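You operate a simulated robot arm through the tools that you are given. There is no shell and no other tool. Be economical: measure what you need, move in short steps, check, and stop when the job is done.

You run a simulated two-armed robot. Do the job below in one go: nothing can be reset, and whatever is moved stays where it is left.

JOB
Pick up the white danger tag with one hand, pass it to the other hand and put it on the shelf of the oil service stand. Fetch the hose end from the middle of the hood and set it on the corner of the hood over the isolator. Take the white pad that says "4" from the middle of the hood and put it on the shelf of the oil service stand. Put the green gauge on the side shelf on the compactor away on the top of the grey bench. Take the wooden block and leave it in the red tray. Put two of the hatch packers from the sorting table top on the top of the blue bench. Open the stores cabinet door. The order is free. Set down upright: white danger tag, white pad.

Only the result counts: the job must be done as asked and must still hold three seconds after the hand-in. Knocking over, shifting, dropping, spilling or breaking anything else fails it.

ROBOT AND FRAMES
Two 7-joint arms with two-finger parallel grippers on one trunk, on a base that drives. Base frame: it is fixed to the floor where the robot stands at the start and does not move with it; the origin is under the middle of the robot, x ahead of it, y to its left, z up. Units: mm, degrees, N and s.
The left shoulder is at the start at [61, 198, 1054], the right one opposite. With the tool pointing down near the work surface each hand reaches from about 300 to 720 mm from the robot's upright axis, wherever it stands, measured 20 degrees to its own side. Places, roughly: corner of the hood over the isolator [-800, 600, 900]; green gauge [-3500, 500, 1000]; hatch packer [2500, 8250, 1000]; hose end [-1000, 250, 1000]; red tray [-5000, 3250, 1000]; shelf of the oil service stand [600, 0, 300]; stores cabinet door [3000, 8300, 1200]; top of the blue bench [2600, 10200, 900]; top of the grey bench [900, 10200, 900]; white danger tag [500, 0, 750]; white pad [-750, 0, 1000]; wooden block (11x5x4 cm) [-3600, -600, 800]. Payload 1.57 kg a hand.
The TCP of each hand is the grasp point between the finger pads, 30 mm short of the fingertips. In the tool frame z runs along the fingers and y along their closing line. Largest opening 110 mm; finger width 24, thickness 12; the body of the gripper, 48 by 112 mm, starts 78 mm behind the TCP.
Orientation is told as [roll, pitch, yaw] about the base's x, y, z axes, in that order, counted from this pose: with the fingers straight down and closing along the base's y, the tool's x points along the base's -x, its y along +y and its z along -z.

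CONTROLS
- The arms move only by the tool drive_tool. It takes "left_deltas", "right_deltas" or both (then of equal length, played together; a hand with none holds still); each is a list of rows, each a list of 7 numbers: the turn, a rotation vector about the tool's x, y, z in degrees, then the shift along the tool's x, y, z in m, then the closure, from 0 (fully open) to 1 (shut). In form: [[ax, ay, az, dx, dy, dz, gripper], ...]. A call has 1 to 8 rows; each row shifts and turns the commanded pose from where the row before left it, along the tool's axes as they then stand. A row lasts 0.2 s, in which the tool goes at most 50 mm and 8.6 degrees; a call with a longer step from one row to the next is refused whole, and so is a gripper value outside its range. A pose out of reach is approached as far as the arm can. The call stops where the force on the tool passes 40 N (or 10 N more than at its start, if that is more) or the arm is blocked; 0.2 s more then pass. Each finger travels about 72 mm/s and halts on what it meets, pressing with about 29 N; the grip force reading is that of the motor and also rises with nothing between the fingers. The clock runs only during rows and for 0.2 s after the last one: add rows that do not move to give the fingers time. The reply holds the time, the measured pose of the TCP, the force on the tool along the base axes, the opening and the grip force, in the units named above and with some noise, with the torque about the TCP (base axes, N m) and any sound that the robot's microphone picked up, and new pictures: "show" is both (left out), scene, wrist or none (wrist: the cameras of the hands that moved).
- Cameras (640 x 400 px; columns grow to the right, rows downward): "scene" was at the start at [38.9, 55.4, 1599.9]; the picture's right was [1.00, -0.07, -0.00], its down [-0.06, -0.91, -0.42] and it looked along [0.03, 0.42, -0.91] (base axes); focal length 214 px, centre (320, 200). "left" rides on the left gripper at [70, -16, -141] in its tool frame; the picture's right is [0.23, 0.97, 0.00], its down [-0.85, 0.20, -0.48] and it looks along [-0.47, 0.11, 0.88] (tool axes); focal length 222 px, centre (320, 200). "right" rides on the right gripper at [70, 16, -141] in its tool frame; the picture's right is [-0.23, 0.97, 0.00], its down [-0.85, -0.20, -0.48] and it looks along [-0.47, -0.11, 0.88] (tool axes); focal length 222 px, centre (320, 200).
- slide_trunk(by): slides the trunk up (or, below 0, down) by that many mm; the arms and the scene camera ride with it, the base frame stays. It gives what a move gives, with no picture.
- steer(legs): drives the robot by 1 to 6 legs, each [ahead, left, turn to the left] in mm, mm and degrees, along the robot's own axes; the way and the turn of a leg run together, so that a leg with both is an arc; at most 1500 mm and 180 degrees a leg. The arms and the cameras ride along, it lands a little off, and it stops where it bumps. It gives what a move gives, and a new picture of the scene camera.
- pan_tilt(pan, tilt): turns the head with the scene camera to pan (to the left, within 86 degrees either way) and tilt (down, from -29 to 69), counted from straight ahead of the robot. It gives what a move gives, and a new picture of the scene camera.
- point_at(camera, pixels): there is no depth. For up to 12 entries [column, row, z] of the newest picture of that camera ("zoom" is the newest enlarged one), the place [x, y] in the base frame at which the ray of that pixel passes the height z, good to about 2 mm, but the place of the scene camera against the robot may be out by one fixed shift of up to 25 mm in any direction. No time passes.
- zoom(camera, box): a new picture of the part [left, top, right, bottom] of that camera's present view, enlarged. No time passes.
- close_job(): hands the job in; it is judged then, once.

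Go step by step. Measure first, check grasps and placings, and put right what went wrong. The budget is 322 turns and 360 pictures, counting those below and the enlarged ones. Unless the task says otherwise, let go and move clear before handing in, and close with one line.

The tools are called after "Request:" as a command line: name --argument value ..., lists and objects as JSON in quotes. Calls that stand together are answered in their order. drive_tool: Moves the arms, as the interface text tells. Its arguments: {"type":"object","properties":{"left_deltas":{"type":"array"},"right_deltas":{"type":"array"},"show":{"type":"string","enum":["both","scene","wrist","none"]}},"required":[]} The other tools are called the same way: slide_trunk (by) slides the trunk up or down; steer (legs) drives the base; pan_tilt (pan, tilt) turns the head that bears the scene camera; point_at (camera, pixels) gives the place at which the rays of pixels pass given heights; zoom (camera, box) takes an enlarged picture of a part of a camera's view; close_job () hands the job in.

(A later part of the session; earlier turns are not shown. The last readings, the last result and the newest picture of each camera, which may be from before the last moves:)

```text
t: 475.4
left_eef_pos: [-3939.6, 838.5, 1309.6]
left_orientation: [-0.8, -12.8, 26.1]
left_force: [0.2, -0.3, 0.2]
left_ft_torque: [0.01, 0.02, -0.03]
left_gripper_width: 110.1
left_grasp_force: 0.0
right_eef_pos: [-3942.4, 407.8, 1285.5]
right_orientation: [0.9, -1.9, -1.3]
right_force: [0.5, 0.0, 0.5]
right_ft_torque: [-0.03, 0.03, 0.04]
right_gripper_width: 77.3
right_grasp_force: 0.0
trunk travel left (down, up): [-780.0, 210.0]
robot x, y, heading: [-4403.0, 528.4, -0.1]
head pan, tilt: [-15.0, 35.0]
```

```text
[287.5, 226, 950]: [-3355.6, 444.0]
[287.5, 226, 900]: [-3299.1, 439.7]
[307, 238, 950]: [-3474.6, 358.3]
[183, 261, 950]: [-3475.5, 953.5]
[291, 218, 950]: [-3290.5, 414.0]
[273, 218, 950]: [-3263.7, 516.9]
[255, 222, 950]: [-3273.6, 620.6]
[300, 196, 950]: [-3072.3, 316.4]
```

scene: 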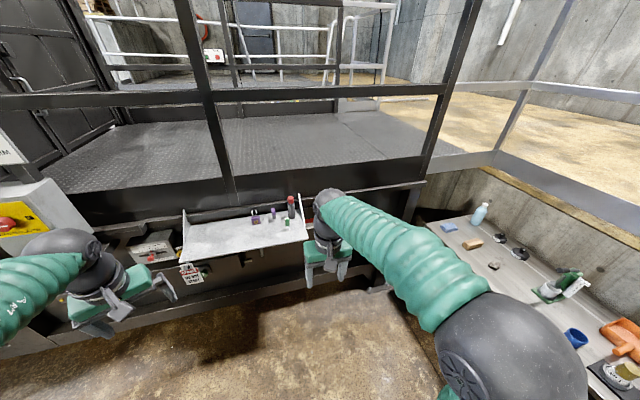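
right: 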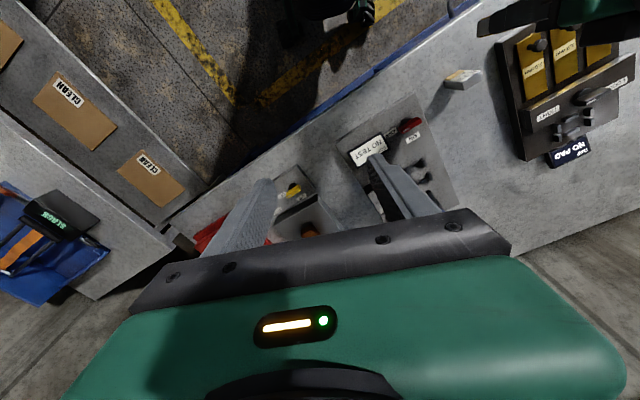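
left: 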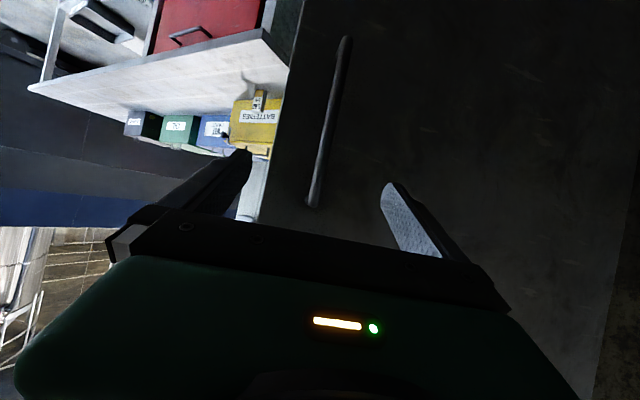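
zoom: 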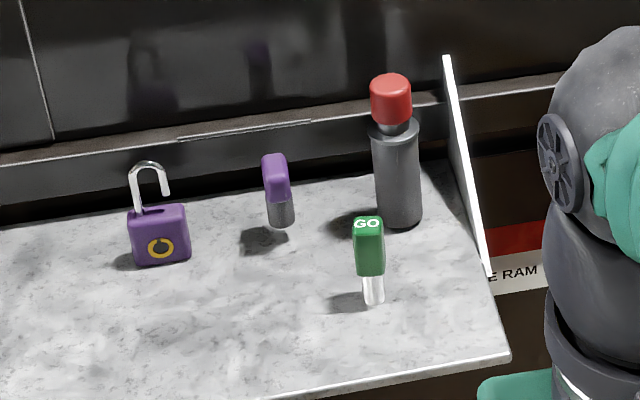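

The green "GO" gauge stands near the right end of the side shelf, at roughly (-3380, 445), in front of a grey bottle. I'll bring the right hand over it for a wrist view.

Request:
steer --legs '[[0, 60, 0], [330, 0, 0]]'

Request:
zoom --camera "right" --box '[0, 0, 640, 400]'

```text
t: 478.2
left_eef_pos: [-3610.6, 866.8, 1318.9]
left_orientation: [0.6, -13.5, 25.6]
left_force: [0.3, -0.9, 0.0]
left_ft_torque: [0.05, 0.0, 0.01]
left_gripper_width: 110.0
left_grasp_force: 0.0
right_eef_pos: [-3614.4, 436.0, 1284.4]
right_orientation: [2.1, -2.1, -1.2]
right_force: [-0.4, -1.2, 0.4]
right_ft_torque: [0.06, 0.01, 0.03]
right_gripper_width: 77.3
right_grasp_force: 0.1
trunk travel left (down, up): [-780.0, 210.0]
robot x, y, heading: [-4068.4, 578.2, -0.3]
head pan, tilt: [-15.0, 35.0]
```

scene: 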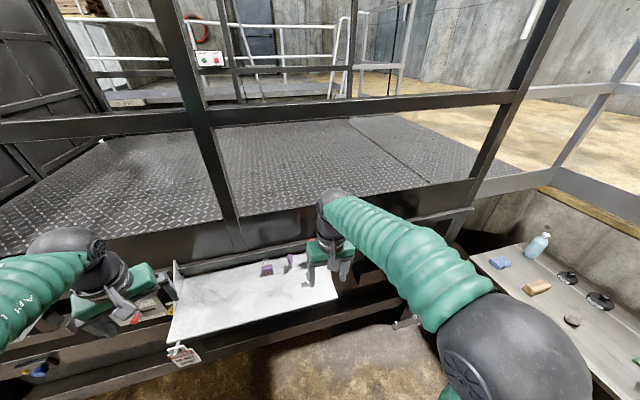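

```text
1.00 times, centred on (320, 200) of right (not enlarged: the box is as wide or as high as the picture)
```

zoom: 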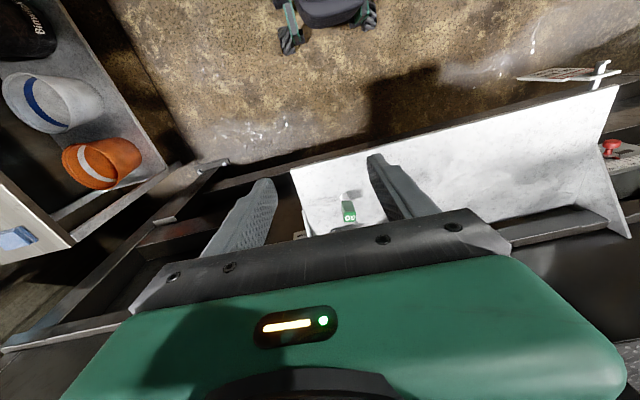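

Request:
drive_tool --right_deltas '[[0, 0, 0, -0.04, 0, 0.01, 0.3], [0, 0, 0, -0.04, 0, 0.01, 0.3], [0, 0, 0, -0.04, 0, 0.01, 0.3], [0, 0, 0, -0.04, 0, 0, 0.3]]' --show "wrist"

```text
t: 479.2
left_eef_pos: [-3603.8, 860.7, 1317.3]
left_orientation: [0.7, -13.4, 25.5]
left_force: [-0.4, -1.0, 0.4]
left_ft_torque: [0.04, 0.02, 0.03]
left_gripper_width: 110.0
left_grasp_force: 0.1
right_eef_pos: [-3447.0, 425.8, 1257.8]
right_orientation: [2.1, -1.7, -1.5]
right_force: [0.1, 0.1, 0.2]
right_ft_torque: [0.06, 0.01, 0.01]
right_gripper_width: 77.0
right_grasp_force: 0.1
trunk travel left (down, up): [-780.0, 210.0]
robot x, y, heading: [-4071.1, 579.7, -0.4]
head pan, tilt: [-15.0, 35.0]
```

right: 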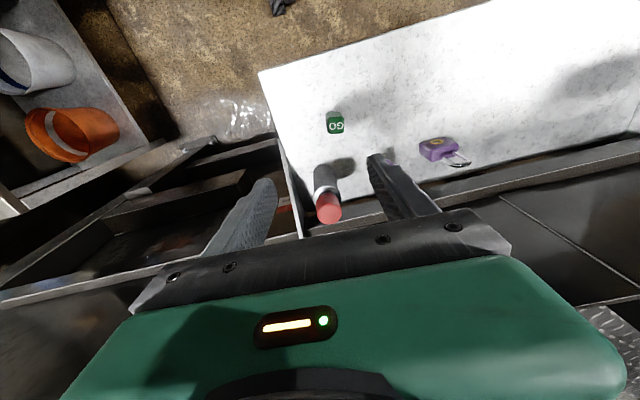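

Request:
zoom --camera "right" --box '[250, 60, 410, 160]'

Request:
point_at --camera "right" --pixels '[[260, 72, 900], [260, 72, 1000], [335, 122, 900], [335, 122, 1000], [335, 122, 1100], [327, 215, 1000], [327, 215, 1100]]'

```text
4.00 times, centred on (330, 110) of right
```

zoom: 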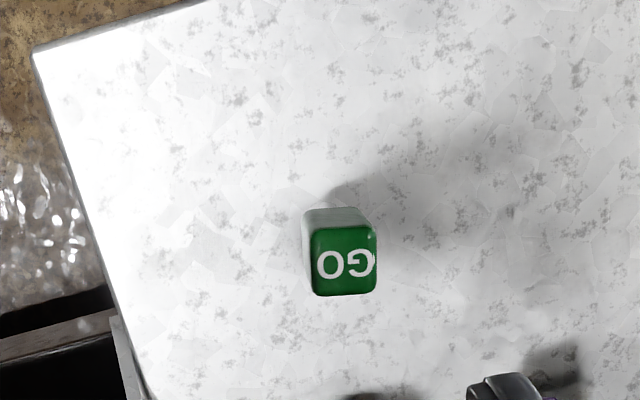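

```text
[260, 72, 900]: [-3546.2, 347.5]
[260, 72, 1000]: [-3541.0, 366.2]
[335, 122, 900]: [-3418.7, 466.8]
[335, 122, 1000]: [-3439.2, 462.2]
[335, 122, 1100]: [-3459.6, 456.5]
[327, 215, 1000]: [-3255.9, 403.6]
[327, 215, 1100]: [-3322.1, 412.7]
```

Request:
drive_tool --right_deltas '[[2.1, 1.7, 0, 0, 0.03, 0, 0.3], [0, 0, 0, 0, 0, 0.04, 0.3], [0, 0, 0, 0, 0, 0.04, 0.3], [0, 0, 0, 0, 0, 0.04, 0.3]]' --show "wrist"

```text
t: 480.2
left_eef_pos: [-3606.2, 868.4, 1317.6]
left_orientation: [0.4, -13.3, 25.6]
left_force: [-0.3, -0.5, 0.3]
left_ft_torque: [0.0, 0.02, 0.01]
left_gripper_width: 109.8
left_grasp_force: 0.1
right_eef_pos: [-3448.3, 462.8, 1141.1]
right_orientation: [-0.3, -0.3, -1.5]
right_force: [0.1, -0.7, 0.5]
right_ft_torque: [0.02, 0.02, -0.04]
right_gripper_width: 77.0
right_grasp_force: 0.1
trunk travel left (down, up): [-780.0, 210.0]
robot x, y, heading: [-4071.6, 580.1, -0.4]
head pan, tilt: [-15.0, 35.0]
```

right: 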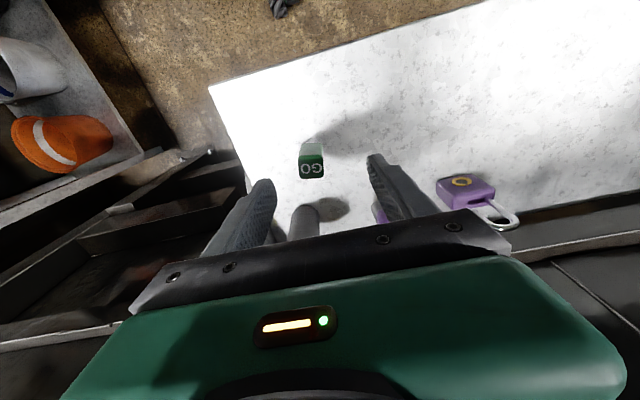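

Request:
zoom --camera "right" --box '[260, 120, 380, 220]'

Request:
point_at --camera "right" --pixels '[[311, 162, 1000], [311, 162, 1050], [208, 88, 950], [208, 88, 1000], [310, 142, 970]]'

```text
4.00 times, centred on (320, 170) of right
```

zoom: 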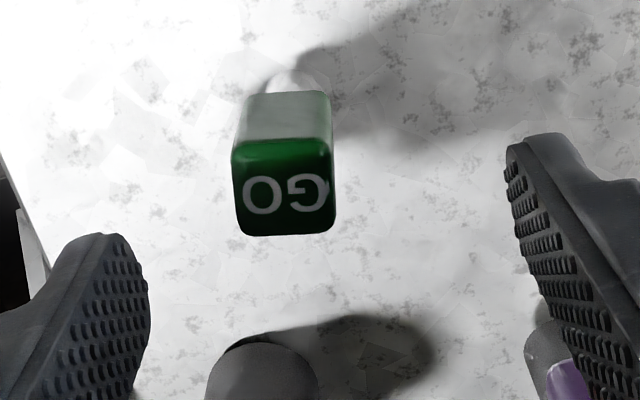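

```text
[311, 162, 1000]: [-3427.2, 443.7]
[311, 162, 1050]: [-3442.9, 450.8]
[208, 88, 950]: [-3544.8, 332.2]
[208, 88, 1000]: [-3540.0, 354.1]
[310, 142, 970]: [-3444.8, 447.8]
```

Request:
drive_tool --right_deltas '[[0, 0, 0, 0.003, -0.008, 0.02, 0.3], [0, 0, 0, 0, 0, 0.02, 0.3], [0, 0, 0, 0, 0, 0.015, 0.3], [0, 0, 0, 0, 0, 0.01, 0.3]]' --show "wrist"

```text
t: 481.2
left_eef_pos: [-3605.0, 876.3, 1315.5]
left_orientation: [0.1, -13.3, 25.7]
left_force: [0.0, 0.7, 0.5]
left_ft_torque: [-0.02, 0.0, -0.02]
left_gripper_width: 109.7
left_grasp_force: 0.1
right_eef_pos: [-3451.7, 464.1, 1077.5]
right_orientation: [-0.5, -0.2, -1.3]
right_force: [0.1, -0.1, -0.3]
right_ft_torque: [0.03, 0.02, -0.03]
right_gripper_width: 77.0
right_grasp_force: 0.1
trunk travel left (down, up): [-780.0, 210.0]
robot x, y, heading: [-4068.6, 581.7, -0.3]
head pan, tilt: [-15.0, 35.0]
```

right: 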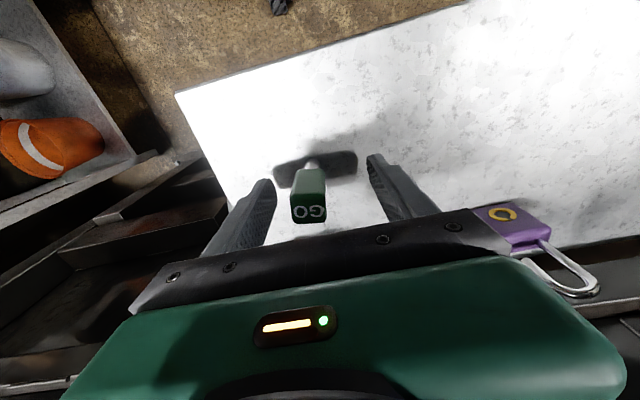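

Request:
drive_tool --right_deltas '[[0, 0, 0, 0, -0.008, 0, 0.3], [0, 0, 0, 0, 0, 0, 0.5], [0, 0, 0, 0, 0, 0, 0.8], [0, 0, 0, 0, 0, 0, 1], [0, 0, 0, 0, 0, 0, 1], [0, 0, 0, 0, 0, 0, 1]]' --show "wrist"

```text
t: 482.6
left_eef_pos: [-3605.3, 875.3, 1315.8]
left_orientation: [0.2, -13.2, 25.7]
left_force: [0.4, 0.5, -0.4]
left_ft_torque: [-0.01, 0.02, 0.01]
left_gripper_width: 109.8
left_grasp_force: 0.1
right_eef_pos: [-3451.8, 453.5, 1077.2]
right_orientation: [-0.4, -0.4, -1.3]
right_force: [0.2, -0.1, -0.8]
right_ft_torque: [0.01, 0.01, 0.02]
right_gripper_width: 21.4
right_grasp_force: 29.0
trunk travel left (down, up): [-780.0, 210.0]
robot x, y, heading: [-4071.3, 584.7, -0.4]
head pan, tilt: [-15.0, 35.0]
```

right: 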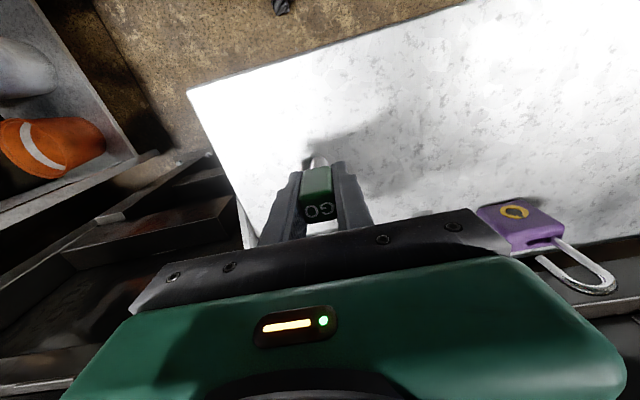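

Gauge gripped (21 mm). I'll lift it and back away.

Request:
drive_tool --right_deltas '[[0, 0, 0, 0, 0, -0.03, 1], [0, 0, 0, 0, 0, -0.04, 1], [0, 0, 0, 0, 0, -0.04, 1], [0, 0, 0, 0, 0, -0.04, 1], [0, 0, 0, 0.03, 0, -0.03, 1]]' --show "none"

Request:
steer --legs '[[-330, 0, 0]]'

Request:
pan_tilt --pan -60 --tilt 35

```text
t: 483.8
left_eef_pos: [-3609.6, 877.4, 1318.0]
left_orientation: [0.1, -13.3, 25.7]
left_force: [0.0, -0.1, 0.0]
left_ft_torque: [0.0, -0.03, -0.03]
left_gripper_width: 109.7
left_grasp_force: 0.0
right_eef_pos: [-3485.0, 456.7, 1259.1]
right_orientation: [-0.5, -0.5, -1.4]
right_force: [-0.5, -0.1, 0.0]
right_ft_torque: [0.0, -0.02, 0.02]
right_gripper_width: 21.5
right_grasp_force: 29.6
trunk travel left (down, up): [-780.0, 210.0]
robot x, y, heading: [-4065.3, 580.5, -0.1]
head pan, tilt: [-15.0, 35.0]
```

```text
t: 485.9
left_eef_pos: [-3934.3, 878.7, 1313.8]
left_orientation: [0.2, -13.2, 25.8]
left_force: [-0.2, 0.5, -0.3]
left_ft_torque: [0.04, 0.01, 0.01]
left_gripper_width: 110.0
left_grasp_force: 0.0
right_eef_pos: [-3810.2, 458.5, 1256.1]
right_orientation: [-0.5, -0.1, -1.3]
right_force: [-0.4, -0.2, -0.5]
right_ft_torque: [0.01, -0.06, 0.03]
right_gripper_width: 21.5
right_grasp_force: 28.7
trunk travel left (down, up): [-780.0, 210.0]
robot x, y, heading: [-4396.5, 584.1, -0.4]
head pan, tilt: [-15.0, 35.0]
```

scene: 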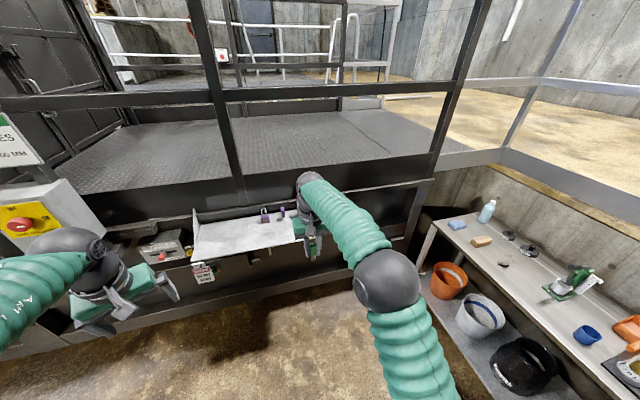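

```text
t: 487.1
left_eef_pos: [-3937.8, 879.1, 1316.6]
left_orientation: [0.1, -13.1, 25.8]
left_force: [0.0, 0.3, 0.1]
left_ft_torque: [0.01, 0.02, -0.01]
left_gripper_width: 110.2
left_grasp_force: 0.1
right_eef_pos: [-3813.3, 457.8, 1257.2]
right_orientation: [-0.6, -0.4, -1.3]
right_force: [0.4, -0.2, -1.1]
right_ft_torque: [0.02, 0.02, 0.03]
right_gripper_width: 21.2
right_grasp_force: 29.4
trunk travel left (down, up): [-780.0, 210.0]
robot x, y, heading: [-4398.7, 584.2, -0.2]
head pan, tilt: [-60.0, 35.0]
```

scene: 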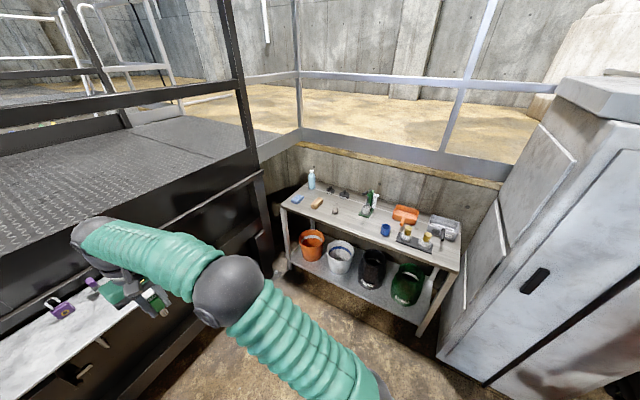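

Request:
point_at --camera "scene" --pixels '[[317, 206, 850], [317, 206, 900], [283, 207, 850], [461, 270, 850], [283, 207, 900], [288, 268, 0], [420, 335, 0], [440, 360, 0]]'

```text
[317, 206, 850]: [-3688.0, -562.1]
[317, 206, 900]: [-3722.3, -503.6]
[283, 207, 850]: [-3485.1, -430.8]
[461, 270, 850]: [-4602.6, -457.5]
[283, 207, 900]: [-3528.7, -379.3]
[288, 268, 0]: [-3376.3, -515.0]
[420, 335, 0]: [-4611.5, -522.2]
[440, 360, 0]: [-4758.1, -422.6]
```

Request:
steer --legs '[[0, 0, -90], [0, 400, 0], [500, 0, 0]]'

Request:
zoom --camera "left" --box '[0, 0, 640, 400]'

```text
t: 495.9
left_eef_pos: [-3694.5, -365.1, 1317.9]
left_orientation: [0.1, -13.3, -63.4]
left_force: [0.5, -0.5, -0.1]
left_ft_torque: [-0.01, -0.04, -0.03]
left_gripper_width: 110.0
left_grasp_force: 0.0
right_eef_pos: [-4113.2, -493.2, 1259.4]
right_orientation: [-0.4, -0.4, -90.5]
right_force: [0.0, 0.2, -0.5]
right_ft_torque: [0.01, 0.0, -0.03]
right_gripper_width: 21.5
right_grasp_force: 29.1
trunk travel left (down, up): [-780.0, 210.0]
robot x, y, heading: [-3995.4, 90.2, -89.3]
head pan, tilt: [-60.0, 35.0]
```

scene: 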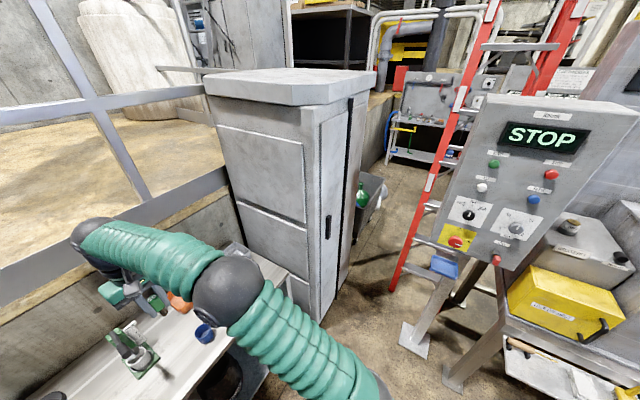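

```text
1.00 times, centred on (320, 200) of left (not enlarged: the box is as wide or as high as the picture)
```

zoom: 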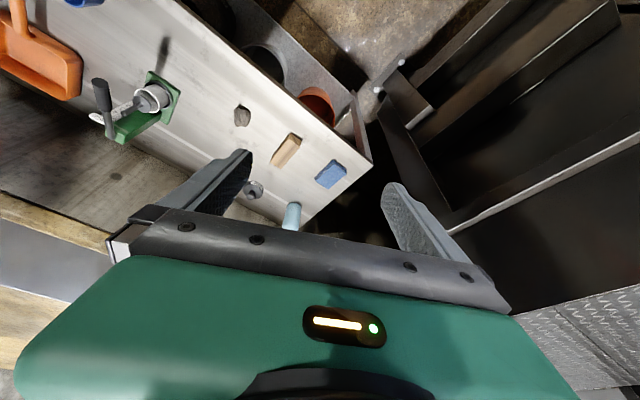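

Request:
point_at --camera "zoom" --pixels '[[286, 149, 850], [286, 149, 900], [272, 164, 870], [299, 136, 870], [330, 173, 860], [252, 186, 850], [371, 163, 850], [371, 163, 900]]'

Request:
zoom --camera "left" --box '[220, 110, 380, 220]'

```text
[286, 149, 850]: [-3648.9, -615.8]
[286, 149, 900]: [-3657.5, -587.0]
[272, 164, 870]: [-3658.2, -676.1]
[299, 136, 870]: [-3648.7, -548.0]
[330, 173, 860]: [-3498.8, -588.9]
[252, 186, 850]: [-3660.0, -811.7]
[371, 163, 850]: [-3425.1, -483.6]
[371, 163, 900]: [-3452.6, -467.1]
```

```text
3.64 times, centred on (300, 165) of left
```

zoom: 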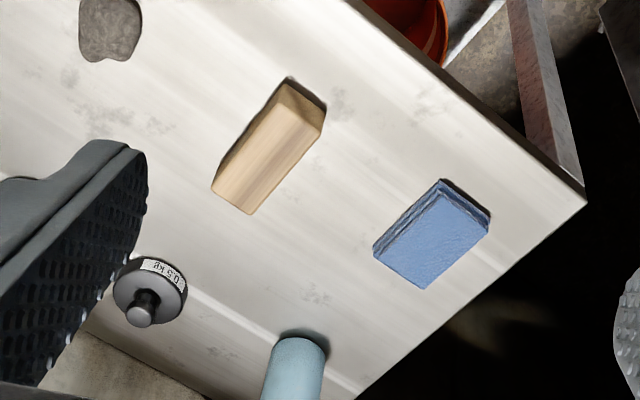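

Request:
steer --legs '[[70, 0, -0.7]]'

Request:
drive_tool --left_deltas '[[0, 3.3, 6.7, 0, 0, 0, 0], [0, 3.3, 6.7, 0, 0, 0, 0], [0, 3.3, 6.7, 0, 0, 0, 0], [0, 3.3, 6.7, 0, 0, 0, 0], [0, 0, 0, -0.04, 0.01, 0.02, 0], [0, 0, 0, -0.04, 0.01, 0.03, 0]]' --show "wrist"

```text
t: 496.9
left_eef_pos: [-3700.1, -426.7, 1321.2]
left_orientation: [-0.1, -13.8, -63.9]
left_force: [-0.1, 1.0, 0.2]
left_ft_torque: [-0.1, -0.07, -0.01]
left_gripper_width: 110.2
left_grasp_force: 0.0
right_eef_pos: [-4120.6, -551.7, 1265.2]
right_orientation: [-0.5, -1.0, -91.2]
right_force: [-1.1, 0.7, -0.9]
right_ft_torque: [-0.06, 0.02, -0.02]
right_gripper_width: 21.3
right_grasp_force: 28.5
trunk travel left (down, up): [-780.0, 210.0]
robot x, y, heading: [-3994.8, 24.2, -90.2]
head pan, tilt: [-60.0, 35.0]
```

scene: 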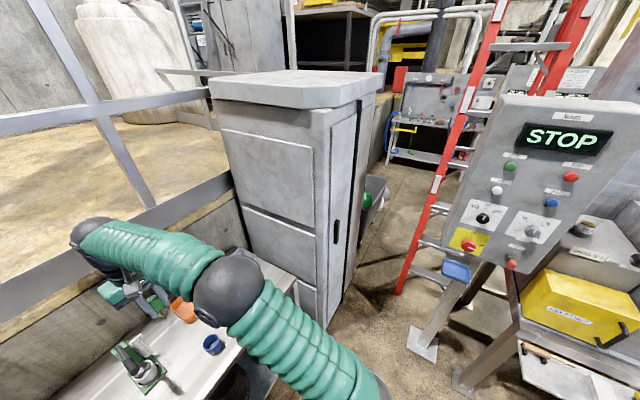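

```text
refused: row 6 steps farther than a row can; nothing moved
```

Request:
drive_tool --left_deltas '[[0, 3.3, 6.7, 0, 0, 0, 0], [0, 3.3, 6.7, 0, 0, 0, 0], [0, 3.3, 6.7, 0, 0, 0, 0], [0, 3.3, 6.7, 0, 0, 0, 0], [0, 0, 0, -0.035, 0.01, 0.02, 0], [0, 0, 0, -0.035, 0.01, 0.02, 0], [0, 0, 0, -0.035, 0.01, 0.03, 0]]' --show "wrist"

```text
t: 498.5
left_eef_pos: [-3737.2, -436.4, 1261.9]
left_orientation: [3.3, 0.7, -90.3]
left_force: [-0.1, 0.8, 0.5]
left_ft_torque: [-0.01, 0.0, 0.02]
left_gripper_width: 109.7
left_grasp_force: 0.0
left hand out of reach, approached as far as the arm can: row 4, 5, 6, 7
right_eef_pos: [-4118.5, -563.2, 1259.7]
right_orientation: [-0.5, -0.5, -91.2]
right_force: [0.0, 0.2, -0.8]
right_ft_torque: [-0.02, -0.04, -0.03]
right_gripper_width: 21.4
right_grasp_force: 29.0
trunk travel left (down, up): [-780.0, 210.0]
robot x, y, heading: [-3996.0, 23.4, -90.0]
head pan, tilt: [-60.0, 35.0]
```

left: 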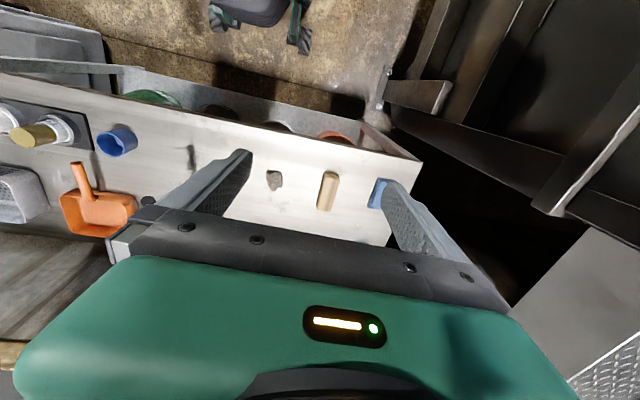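

Request:
drive_tool --left_deltas '[[0, 0, 0, 0.03, 0, 0.03, 0], [0, 0, 0, 0.03, 0, 0.035, 0], [0, 0, 0, 0.03, 0, 0.035, 0], [0, 0, 0, 0, 0, 0.045, 0], [0, 0, 0, 0, 0, 0.045, 0]]' --show "none"

Request:
drive_tool --left_deltas '[[0, 0, 0, -0.03, 0, 0.01, 0], [0, 0, 0, -0.03, 0, 0, 0], [0, 0, 0, -0.03, 0, 0, 0], [0, 0, 0, 0, 0, 0, 0]]' --show "wrist"

```text
t: 499.7
left_eef_pos: [-3726.6, -331.0, 1087.4]
left_orientation: [3.1, 0.9, -90.6]
left_force: [0.0, 0.7, -0.9]
left_ft_torque: [-0.01, 0.0, 0.0]
left_gripper_width: 109.9
left_grasp_force: 0.1
left hand out of reach, approached as far as the arm can: row 5
right_eef_pos: [-4121.6, -563.5, 1258.7]
right_orientation: [-0.4, -0.4, -91.2]
right_force: [-0.7, 1.0, -1.1]
right_ft_torque: [0.0, -0.01, -0.02]
right_gripper_width: 21.5
right_grasp_force: 29.0
trunk travel left (down, up): [-780.0, 210.0]
robot x, y, heading: [-3997.3, 25.6, -90.1]
head pan, tilt: [-60.0, 35.0]
```

```text
t: 500.7
left_eef_pos: [-3723.9, -369.3, 1127.9]
left_orientation: [3.1, 0.7, -90.6]
left_force: [0.2, -0.4, 0.7]
left_ft_torque: [0.01, 0.0, -0.01]
left_gripper_width: 110.0
left_grasp_force: 0.1
left hand out of reach, approached as far as the arm can: row 1, 2, 3
right_eef_pos: [-4119.6, -562.3, 1260.9]
right_orientation: [-0.5, -0.4, -91.2]
right_force: [-0.8, 0.2, -0.8]
right_ft_torque: [-0.01, 0.0, 0.01]
right_gripper_width: 21.3
right_grasp_force: 29.4
trunk travel left (down, up): [-780.0, 210.0]
robot x, y, heading: [-3997.3, 23.2, -90.0]
head pan, tilt: [-60.0, 35.0]
```

left: 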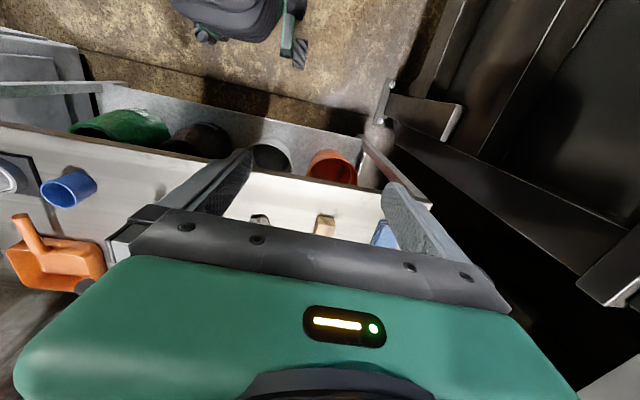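

Request:
drive_tool --left_deltas '[[0, 0, 0, 0.03, 0.03, 0, 0], [0, 0, 0, 0.03, 0.03, 0, 0], [0, 0, 0, 0.03, 0.03, 0, 0], [0, 0, 0, 0.02, 0.02, 0, 0]]' --show "none"

Request:
drive_tool --left_deltas '[[0, 0, 0, -0.03, 0, 0, 0], [0, 0, 0, -0.03, 0, 0, 0], [0, 0, 0, -0.03, 0, 0, 0], [0, 0, 0, -0.03, 0, 0, 0], [0, 0, 0, -0.03, 0, 0, 0]]' --show "none"

```text
t: 501.7
left_eef_pos: [-3668.7, -262.6, 1108.4]
left_orientation: [4.0, 0.8, -90.3]
left_force: [-0.2, -0.4, 0.7]
left_ft_torque: [0.0, 0.0, 0.02]
left_gripper_width: 109.9
left_grasp_force: 0.0
left hand out of reach, approached as far as the arm can: row 2, 3, 4
right_eef_pos: [-4120.6, -562.5, 1259.4]
right_orientation: [-0.4, -0.3, -91.2]
right_force: [-1.1, 0.3, -1.0]
right_ft_torque: [0.0, -0.01, 0.01]
right_gripper_width: 21.3
right_grasp_force: 28.7
trunk travel left (down, up): [-780.0, 210.0]
robot x, y, heading: [-3996.0, 21.9, -90.3]
head pan, tilt: [-60.0, 35.0]
```

```text
t: 502.9
left_eef_pos: [-3712.8, -372.1, 1131.5]
left_orientation: [3.4, 0.8, -90.4]
left_force: [-0.1, -0.2, -0.2]
left_ft_torque: [0.02, 0.0, 0.03]
left_gripper_width: 110.0
left_grasp_force: 0.0
left hand out of reach, approached as far as the arm can: row 1, 2, 3, 4, 5
right_eef_pos: [-4119.7, -562.6, 1259.1]
right_orientation: [-0.4, -0.4, -91.1]
right_force: [-0.8, 0.3, -0.6]
right_ft_torque: [0.01, -0.01, 0.01]
right_gripper_width: 21.2
right_grasp_force: 29.4
trunk travel left (down, up): [-780.0, 210.0]
robot x, y, heading: [-3994.7, 20.8, -90.0]
head pan, tilt: [-60.0, 35.0]
```

The left arm's elbow is stuck in a poor configuration. I'll back off from the bench and reset it by pitching the hand forward while extending.

Request:
steer --legs '[[-250, -60, 0]]'

Request:
drive_tool --left_deltas '[[0, -8, 0, 0, 0, 0, 0], [0, -8, 0, 0, 0, 0, 0], [0, -8, 0, 0, 0, 0, 0], [0, -8, 0, 0, 0, 0, 0], [0, -8, 0, 0, 0, 0, 0], [0, 0, 0, -0.02, 0, 0.02, 0], [0, 0, 0, -0.02, 0, 0.02, 0], [0, 0, 0, -0.02, 0, 0.02, 0]]' --show "none"

Request:
pan_tilt --pan 20 --tilt 55

```text
t: 504.8
left_eef_pos: [-3767.7, -123.4, 1130.3]
left_orientation: [3.2, 0.9, -90.3]
left_force: [-0.7, 0.0, 0.3]
left_ft_torque: [0.0, -0.02, 0.04]
left_gripper_width: 110.0
left_grasp_force: 0.1
right_eef_pos: [-4175.0, -316.2, 1258.0]
right_orientation: [-0.5, -0.2, -91.0]
right_force: [-0.1, -0.3, -1.0]
right_ft_torque: [-0.05, 0.01, 0.02]
right_gripper_width: 21.4
right_grasp_force: 29.1
trunk travel left (down, up): [-780.0, 210.0]
robot x, y, heading: [-4054.7, 270.3, -90.3]
head pan, tilt: [-60.0, 35.0]
```

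scene: 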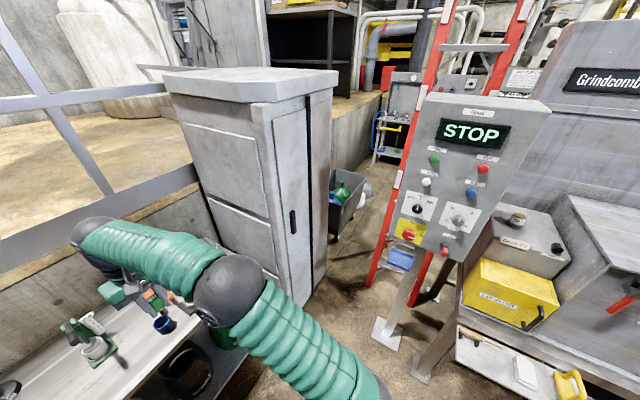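

```text
t: 506.6
left_eef_pos: [-3741.1, -239.3, 1148.6]
left_orientation: [4.0, -39.1, -93.0]
left_force: [-0.1, -0.7, -0.5]
left_ft_torque: [0.01, 0.03, 0.0]
left_gripper_width: 110.0
left_grasp_force: 0.0
left hand out of reach, approached as far as the arm can: row 4, 5, 7, 8
right_eef_pos: [-4175.3, -313.2, 1260.8]
right_orientation: [-0.5, -0.4, -91.1]
right_force: [-0.1, 0.2, -0.7]
right_ft_torque: [0.01, 0.03, -0.01]
right_gripper_width: 21.4
right_grasp_force: 28.8
trunk travel left (down, up): [-780.0, 210.0]
robot x, y, heading: [-4051.3, 268.1, -89.8]
head pan, tilt: [-60.0, 35.0]
```

```text
t: 508.1
left_eef_pos: [-3740.2, -238.2, 1150.8]
left_orientation: [4.0, -39.2, -93.0]
left_force: [-0.4, 0.4, 0.2]
left_ft_torque: [0.0, -0.02, 0.0]
left_gripper_width: 109.8
left_grasp_force: 0.0
right_eef_pos: [-4176.6, -311.1, 1261.5]
right_orientation: [-0.4, -0.5, -91.2]
right_force: [0.0, 0.1, -0.4]
right_ft_torque: [0.04, 0.02, 0.0]
right_gripper_width: 21.3
right_grasp_force: 29.0
trunk travel left (down, up): [-780.0, 210.0]
robot x, y, heading: [-4052.2, 270.8, -90.2]
head pan, tilt: [20.0, 55.0]
```

scene: 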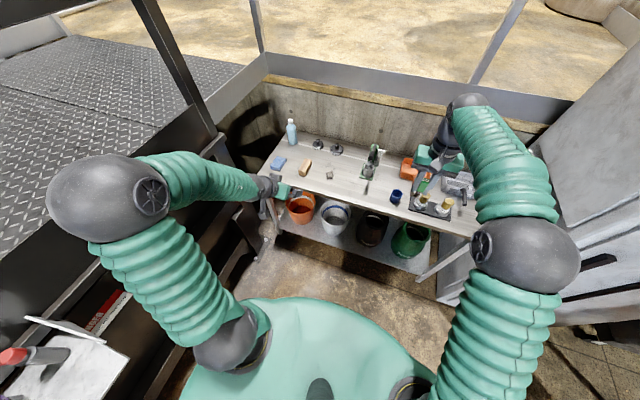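

Request:
drive_tool --left_deltas '[[0, 0, 0, 0, -0.04, 0, 0], [0, 0, 0, 0, -0.04, 0, 0], [0, 0, 0, 0, -0.04, 0, 0], [0, 0, 0, 0, -0.03, 0, 0], [0, 0, 0, 0, 0, 0.03, 0], [0, 0, 0, 0, 0, 0.03, 0], [0, 0, 0, 0, 0, 0.03, 0]]' --show "none"

```text
t: 509.7
left_eef_pos: [-3787.4, -191.2, 1158.9]
left_orientation: [4.1, -39.1, -93.0]
left_force: [-0.4, -0.5, 0.5]
left_ft_torque: [-0.03, 0.02, -0.01]
left_gripper_width: 109.9
left_grasp_force: 0.0
left hand out of reach, approached as far as the arm can: row 1, 2, 3, 4, 5, 6, 7
right_eef_pos: [-4177.0, -310.1, 1260.7]
right_orientation: [-0.5, -0.5, -91.2]
right_force: [-0.1, 0.2, -0.7]
right_ft_torque: [-0.01, -0.01, 0.02]
right_gripper_width: 21.4
right_grasp_force: 29.2
trunk travel left (down, up): [-780.0, 210.0]
robot x, y, heading: [-4052.8, 270.0, -90.1]
head pan, tilt: [20.0, 55.0]
```

Request:
drive_tool --left_deltas '[[0, 8, 0, 0, 0.03, -0.03, 0], [0, 8, 0, 0, 0.03, -0.03, 0], [0, 8, 0, 0, 0.03, -0.03, 0], [0, 0, -8, 0, 0.03, 0, 0], [0, 0, -8, 0, 0.03, 0, 0], [0, 0, -8, 0, 0, 0, 0], [0, 0, -8, 0, 0, 0, 0]]' --show "none"

Request:
drive_tool --left_deltas '[[0, 0, -8, 0, 0, 0, 0], [0, 0, -8, 0, 0, 0, 0], [0, 0, -8, 0, 0, 0, 0], [0, 0, -8, 0, 0, 0, 0]]' --show "none"

```text
t: 511.3
left_eef_pos: [-3684.6, -155.2, 1224.0]
left_orientation: [-5.4, -14.7, -58.0]
left_force: [0.3, -0.1, -0.8]
left_ft_torque: [0.01, 0.02, -0.02]
left_gripper_width: 110.1
left_grasp_force: 0.0
left hand out of reach, approached as far as the arm can: row 2, 3
right_eef_pos: [-4177.4, -311.4, 1260.2]
right_orientation: [-0.6, -0.4, -91.0]
right_force: [0.7, 0.3, -0.7]
right_ft_torque: [0.01, 0.0, 0.02]
right_gripper_width: 21.6
right_grasp_force: 29.2
trunk travel left (down, up): [-780.0, 210.0]
robot x, y, heading: [-4048.1, 274.3, -90.0]
head pan, tilt: [20.0, 55.0]
```

```text
t: 512.3
left_eef_pos: [-3684.3, -153.8, 1223.0]
left_orientation: [-12.4, -9.7, -25.6]
left_force: [-0.2, 0.1, -0.7]
left_ft_torque: [-0.01, 0.03, -0.02]
left_gripper_width: 109.8
left_grasp_force: 0.1
right_eef_pos: [-4177.8, -310.9, 1261.2]
right_orientation: [-0.6, -0.4, -91.1]
right_force: [-0.5, 0.3, -0.5]
right_ft_torque: [-0.05, -0.02, 0.03]
right_gripper_width: 21.2
right_grasp_force: 29.2
trunk travel left (down, up): [-780.0, 210.0]
robot x, y, heading: [-4054.0, 275.3, -90.1]
head pan, tilt: [20.0, 55.0]
```

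Request:
drive_tool --left_deltas '[[-4, 3, -6, 0, 0, 0, 0], [-4, 3, -6, 0, 0, 0, 0], [-4, 3, -6, 0, 0, 0, 0], [0, 0, -8.5, 0, 0, 0, 0], [0, 0, -8.5, 0, 0, 0, 0], [0, 0, -8.5, 0, 0, 0, 0], [0, 0, -8.5, 0, 0, 0, 0], [0, 0, -8.5, 0, 0, 0, 0]]' --show "none"

Request:
drive_tool --left_deltas '[[0, 0, -8.5, 0, 0, 0, 0], [0, 0, -8.5, 0, 0, 0, 0], [0, 0, -8.5, 0, 0, 0, 0], [0, 0, -8.5, 0, 0, 0, 0], [0, 0, -8.5, 0, 0, 0, 0], [0, 0, -8.5, 0, 0, 0, 0]]' --show "none"

```text
t: 514.1
left_eef_pos: [-3675.0, -135.4, 1231.1]
left_orientation: [-1.2, 0.9, 25.2]
left_force: [-0.1, -0.4, -0.3]
left_ft_torque: [-0.02, -0.01, 0.02]
left_gripper_width: 110.0
left_grasp_force: 0.0
left hand out of reach, approached as far as the arm can: row 3, 4
right_eef_pos: [-4176.7, -312.4, 1261.6]
right_orientation: [-0.4, -0.5, -91.1]
right_force: [-0.2, -0.5, -0.8]
right_ft_torque: [0.01, 0.01, 0.0]
right_gripper_width: 21.5
right_grasp_force: 28.8
trunk travel left (down, up): [-780.0, 210.0]
robot x, y, heading: [-4053.0, 270.2, -90.2]
head pan, tilt: [20.0, 55.0]
```

```text
t: 515.5
left_eef_pos: [-3674.4, -134.7, 1230.8]
left_orientation: [0.0, 1.6, 76.2]
left_force: [-0.1, 0.7, 0.6]
left_ft_torque: [0.02, 0.03, 0.02]
left_gripper_width: 109.9
left_grasp_force: 0.1
right_eef_pos: [-4177.0, -311.2, 1259.8]
right_orientation: [-0.5, -0.5, -91.2]
right_force: [0.4, -0.9, -0.2]
right_ft_torque: [-0.02, 0.01, 0.0]
right_gripper_width: 21.3
right_grasp_force: 29.6
trunk travel left (down, up): [-780.0, 210.0]
robot x, y, heading: [-4053.5, 271.3, -89.9]
head pan, tilt: [20.0, 55.0]
```

Request:
drive_tool --left_deltas '[[0, 0, -7, 0, 0, 0.02, 0], [0, 0, -6.8, 0, 0, 0.03, 0], [0, 0, 0, 0.04, 0, 0.02, 0], [0, 0, 0, 0.04, 0, 0.02, 0], [0, 0, 0, 0.04, 0, 0.02, 0], [0, 0, 0, 0.04, 0, 0.02, 0]]' --show "none"

```text
t: 516.9
left_eef_pos: [-3692.3, -135.3, 1184.1]
left_orientation: [-0.3, 1.7, 89.9]
left_force: [0.0, -0.1, 0.3]
left_ft_torque: [-0.02, -0.01, 0.0]
left_gripper_width: 110.0
left_grasp_force: 0.0
left hand out of reach, approached as far as the arm can: row 2, 3, 4, 5, 6
right_eef_pos: [-4176.6, -311.7, 1260.9]
right_orientation: [-0.5, -0.4, -91.0]
right_force: [0.5, -1.7, -0.9]
right_ft_torque: [-0.02, 0.03, -0.03]
right_gripper_width: 21.5
right_grasp_force: 29.1
trunk travel left (down, up): [-780.0, 210.0]
robot x, y, heading: [-4057.4, 266.9, -89.9]
head pan, tilt: [20.0, 55.0]
```

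Request:
drive_tool --left_deltas '[[0, 0, 0, -0.04, 0, -0.02, 0], [0, 0, 0, -0.04, 0.02, -0.02, 0], [0, 0, 0, -0.04, 0.03, 0, 0], [0, 0, 0, 0, 0.04, 0, 0], [0, 0, 0, 0, 0.04, 0, 0], [0, 0, 0, 0, 0.04, 0, 0]]' --show "none"

Request:
drive_tool --left_deltas '[[0, 0, 0, 0.04, 0, 0, 0], [0, 0, 0, 0.04, 0, 0, 0], [0, 0, 0, 0.04, 0, 0, 0]]' --show "none"

```text
t: 518.3
left_eef_pos: [-3801.7, -38.7, 1199.5]
left_orientation: [0.0, 1.6, 89.7]
left_force: [0.3, 0.0, 0.2]
left_ft_torque: [-0.03, -0.02, -0.02]
left_gripper_width: 110.1
left_grasp_force: 0.1
left hand out of reach, approached as far as the arm can: row 3, 4, 5, 6
right_eef_pos: [-4177.4, -311.5, 1261.8]
right_orientation: [-0.5, -0.5, -91.1]
right_force: [-1.0, -0.9, -1.6]
right_ft_torque: [0.01, 0.01, -0.04]
right_gripper_width: 21.4
right_grasp_force: 29.4
trunk travel left (down, up): [-780.0, 210.0]
robot x, y, heading: [-4056.2, 270.8, -90.1]
head pan, tilt: [20.0, 55.0]
```

```text
t: 519.1
left_eef_pos: [-3801.0, -160.7, 1202.5]
left_orientation: [0.3, 1.6, 89.9]
left_force: [-0.5, 0.0, -0.3]
left_ft_torque: [0.0, 0.01, 0.01]
left_gripper_width: 110.0
left_grasp_force: 0.0
right_eef_pos: [-4175.7, -312.7, 1259.7]
right_orientation: [-0.4, -0.4, -91.0]
right_force: [0.7, 0.1, -1.0]
right_ft_torque: [0.03, 0.05, 0.01]
right_gripper_width: 21.4
right_grasp_force: 29.5
trunk travel left (down, up): [-780.0, 210.0]
robot x, y, heading: [-4053.5, 273.8, -90.2]
head pan, tilt: [20.0, 55.0]
```

Request:
drive_tool --left_deltas '[[0, 0, 0, 0.04, 0, 0, 0], [0, 0, 0, 0.04, 0, 0, 0], [0, 0, 0, 0.04, 0, 0.02, 0], [0, 0, 0, 0, 0, 0.04, 0]]' --show "none"

```text
t: 520.1
left_eef_pos: [-3802.1, -162.3, 1171.6]
left_orientation: [0.3, 1.7, 89.8]
left_force: [-0.8, -0.5, -0.9]
left_ft_torque: [0.01, -0.02, 0.03]
left_gripper_width: 110.1
left_grasp_force: 0.0
left hand out of reach, approached as far as the arm can: row 1, 2, 3, 4
right_eef_pos: [-4176.3, -311.4, 1261.8]
right_orientation: [-0.5, -0.4, -91.1]
right_force: [-1.3, -0.3, -0.8]
right_ft_torque: [0.04, 0.0, -0.01]
right_gripper_width: 21.3
right_grasp_force: 29.6
trunk travel left (down, up): [-780.0, 210.0]
robot x, y, heading: [-4055.0, 267.4, -90.4]
head pan, tilt: [20.0, 55.0]
```

Request:
drive_tool --left_deltas '[[0, 0, 0, -0.04, 0, 0.02, 0], [0, 0, 0, -0.04, 0, 0.03, 0], [0, 0, 0, -0.04, 0, 0.03, 0], [0, 0, 0, 0, 0, 0.045, 0], [0, 0, 0, 0, 0, 0.045, 0], [0, 0, 0, 0, 0, 0.045, 0]]' --show "none"

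Request:
drive_tool --left_deltas '[[0, 0, 0, 0.03, 0, 0, 0], [0, 0, 0, 0.04, 0, 0, 0], [0, 0, 0, 0.04, 0, 0, 0]]' --show "none"

```text
t: 521.5
left_eef_pos: [-3798.2, -37.8, 1055.9]
left_orientation: [0.3, 1.6, 89.9]
left_force: [0.0, 0.2, 0.0]
left_ft_torque: [-0.02, -0.01, 0.03]
left_gripper_width: 110.1
left_grasp_force: 0.1
left hand out of reach, approached as far as the arm can: row 4, 5, 6
right_eef_pos: [-4177.8, -309.6, 1261.4]
right_orientation: [-0.5, -0.6, -91.1]
right_force: [0.7, 0.9, -1.2]
right_ft_torque: [0.01, 0.03, 0.02]
right_gripper_width: 21.4
right_grasp_force: 29.3
trunk travel left (down, up): [-780.0, 210.0]
robot x, y, heading: [-4054.6, 272.5, -90.2]
head pan, tilt: [20.0, 55.0]
```

```text
t: 522.3
left_eef_pos: [-3797.0, -111.2, 1107.0]
left_orientation: [0.4, 1.6, 89.9]
left_force: [-1.2, 0.1, 0.4]
left_ft_torque: [0.01, 0.0, -0.01]
left_gripper_width: 109.7
left_grasp_force: 0.3
left hand out of reach, approached as far as the arm can: row 1, 2, 3
right_eef_pos: [-4177.4, -312.1, 1259.8]
right_orientation: [-0.6, -0.4, -91.1]
right_force: [0.3, -0.2, -0.5]
right_ft_torque: [-0.04, 0.02, -0.03]
right_gripper_width: 21.4
right_grasp_force: 28.5
trunk travel left (down, up): [-780.0, 210.0]
robot x, y, heading: [-4052.3, 273.9, -90.2]
head pan, tilt: [20.0, 55.0]
```

Request:
drive_tool --left_deltas '[[0, 0, 0, -0.04, 0, -0.02, 0], [0, 0, 0, -0.04, 0, -0.025, 0], [0, 0, 0, -0.04, 0, -0.025, 0], [0, 0, 0, -0.04, 0, -0.025, 0], [0, 0, 0, -0.04, 0, -0.025, 0], [0, 0, 0, -0.04, 0, 0, 0]]' --show "none"

Request:
drive_tool --left_deltas '[[0, 0, 0, 0.04, 0, 0, 0], [0, 0, 0, 0.04, 0, 0, 0], [0, 0, 0, 0.04, 0, 0.02, 0], [0, 0, 0, 0.04, 0, 0.02, 0], [0, 0, 0, 0.04, 0, 0.02, 0]]' --show "none"

```text
t: 523.7
left_eef_pos: [-3752.5, 16.2, 1159.1]
left_orientation: [0.3, 1.2, 89.8]
left_force: [0.7, -0.2, -0.1]
left_ft_torque: [-0.02, -0.01, 0.05]
left_gripper_width: 109.9
left_grasp_force: 0.1
left hand out of reach, approached as far as the arm can: row 3, 4, 5, 6
right_eef_pos: [-4177.7, -311.1, 1260.9]
right_orientation: [-0.5, -0.4, -91.1]
right_force: [-0.4, 0.2, -0.4]
right_ft_torque: [0.01, 0.01, -0.03]
right_gripper_width: 21.3
right_grasp_force: 28.7
trunk travel left (down, up): [-780.0, 210.0]
robot x, y, heading: [-4051.7, 271.9, -90.0]
head pan, tilt: [20.0, 55.0]
```

```text
t: 524.9
left_eef_pos: [-3757.9, -135.1, 1137.3]
left_orientation: [-0.2, 1.7, 89.7]
left_force: [0.1, -0.8, 0.6]
left_ft_torque: [-0.03, 0.0, 0.0]
left_gripper_width: 109.8
left_grasp_force: 0.1
left hand out of reach, approached as far as the arm can: row 4, 5
right_eef_pos: [-4181.2, -311.7, 1260.6]
right_orientation: [-0.4, -0.5, -91.1]
right_force: [0.2, -0.3, -0.6]
right_ft_torque: [0.0, -0.04, 0.02]
right_gripper_width: 21.6
right_grasp_force: 28.7
trunk travel left (down, up): [-780.0, 210.0]
robot x, y, heading: [-4055.0, 272.8, -90.1]
head pan, tilt: [20.0, 55.0]
```

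The left arm only reaches far enough with the hand pitched forward, so I'll pick the block that way: turn the yaw back and pitch about -55°, with the trunk lower.

Request:
drive_tool --left_deltas '[[0, 0, 8.5, -0.02, 0, 0, 0], [0, 0, 8.5, 0, 0, 0, 0], [0, 0, 8.5, 0, 0, 0, 0], [0, 0, 8.5, 0, 0, 0, 0], [0, 0, 8.5, 0, 0, 0, 0], [0, 0, 8.5, 0, 0, 0, 0], [0, 0, 8.5, 0, 0, 0, 0], [0, 0, 8.5, 0, 0, 0, 0]]' --show "none"

Request:
drive_tool --left_deltas '[[0, 0, 8.5, 0, 0, 0, 0], [0, 0, 8.5, 0, 0, 0, 0], [0, 0, 8.5, 0, 0, 0, 0], [0, 0, 8.5, 0, 0, 0, 0], [0, 0, 8.5, 0, 0, 0, 0], [0, 0, 8.5, 0, 0, 0, 0], [0, 0, 8.5, 0, 0, 0, 0], [0, 0, 8.5, 0, 0, 0, 0]]' --show "none"

Request:
drive_tool --left_deltas '[[0, -8.5, 0, 0, 0, 0, 0], [0, -8.5, 0, 0, 0, 0, 0], [0, -8.5, 0, 0, 0, 0, 0], [0, -8.5, 0, 0, 0, 0, 0], [0, -8.5, 0, 0, 0, 0, 0], [0, -8.5, 0, 0, 0, 0, 0], [0, 0, 8, 0, 0, 0, 0]]' --show "none"

```text
t: 526.7
left_eef_pos: [-3753.9, -114.2, 1135.0]
left_orientation: [-1.3, 0.9, 21.7]
left_force: [0.7, 0.0, -0.5]
left_ft_torque: [-0.01, -0.02, -0.02]
left_gripper_width: 110.0
left_grasp_force: 0.1
right_eef_pos: [-4178.4, -311.4, 1261.5]
right_orientation: [-0.4, -0.6, -91.1]
right_force: [-0.2, -0.3, -1.7]
right_ft_torque: [0.01, 0.01, -0.02]
right_gripper_width: 21.4
right_grasp_force: 28.5
trunk travel left (down, up): [-780.0, 210.0]
robot x, y, heading: [-4055.1, 274.4, -90.1]
head pan, tilt: [20.0, 55.0]
```

```text
t: 528.5
left_eef_pos: [-3754.5, -114.2, 1135.7]
left_orientation: [-1.2, -0.8, -46.3]
left_force: [0.2, 0.2, 0.1]
left_ft_torque: [-0.01, 0.0, 0.02]
left_gripper_width: 109.9
left_grasp_force: 0.0
right_eef_pos: [-4176.5, -311.6, 1261.5]
right_orientation: [-0.5, -0.4, -91.0]
right_force: [-0.6, 0.1, -0.9]
right_ft_torque: [-0.02, -0.03, 0.0]
right_gripper_width: 21.3
right_grasp_force: 28.4
trunk travel left (down, up): [-780.0, 210.0]
robot x, y, heading: [-4052.7, 269.4, -90.3]
head pan, tilt: [20.0, 55.0]
```

```text
t: 530.1
left_eef_pos: [-3751.2, -172.0, 1166.6]
left_orientation: [8.2, -51.6, -57.5]
left_force: [-0.4, 0.5, -0.4]
left_ft_torque: [-0.01, 0.01, 0.0]
left_gripper_width: 110.4
left_grasp_force: 0.1
left hand out of reach, approached as far as the arm can: row 4, 5, 6
right_eef_pos: [-4178.2, -310.4, 1261.8]
right_orientation: [-0.4, -0.6, -91.0]
right_force: [-0.1, 0.1, -0.2]
right_ft_torque: [0.0, -0.01, -0.01]
right_gripper_width: 21.6
right_grasp_force: 28.6
trunk travel left (down, up): [-780.0, 210.0]
robot x, y, heading: [-4054.0, 271.5, -90.3]
head pan, tilt: [20.0, 55.0]
```

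Request:
drive_tool --left_deltas '[[6.3, 0, 5, -0.02, 0, 0.025, 0], [6.3, 0, 5, -0.02, 0, 0.025, 0], [6.3, 0, 5, -0.02, 0, 0.025, 0], [6.3, 0, 5, 0, 0, 0, 0], [0, 0, 0, -0.02, 0, 0.025, 0]]' --show "none"

```text
t: 531.3
left_eef_pos: [-3698.6, -255.2, 1172.4]
left_orientation: [6.6, -48.8, -88.3]
left_force: [-0.5, 0.5, -0.6]
left_ft_torque: [-0.03, 0.0, -0.01]
left_gripper_width: 110.2
left_grasp_force: 0.0
left hand out of reach, approached as far as the arm can: row 3, 5
right_eef_pos: [-4177.0, -312.7, 1260.7]
right_orientation: [-0.5, -0.6, -91.1]
right_force: [-0.1, -0.3, -0.9]
right_ft_torque: [0.01, 0.03, 0.01]
right_gripper_width: 21.7
right_grasp_force: 29.3
trunk travel left (down, up): [-780.0, 210.0]
robot x, y, heading: [-4052.5, 275.6, -90.3]
head pan, tilt: [20.0, 55.0]
```

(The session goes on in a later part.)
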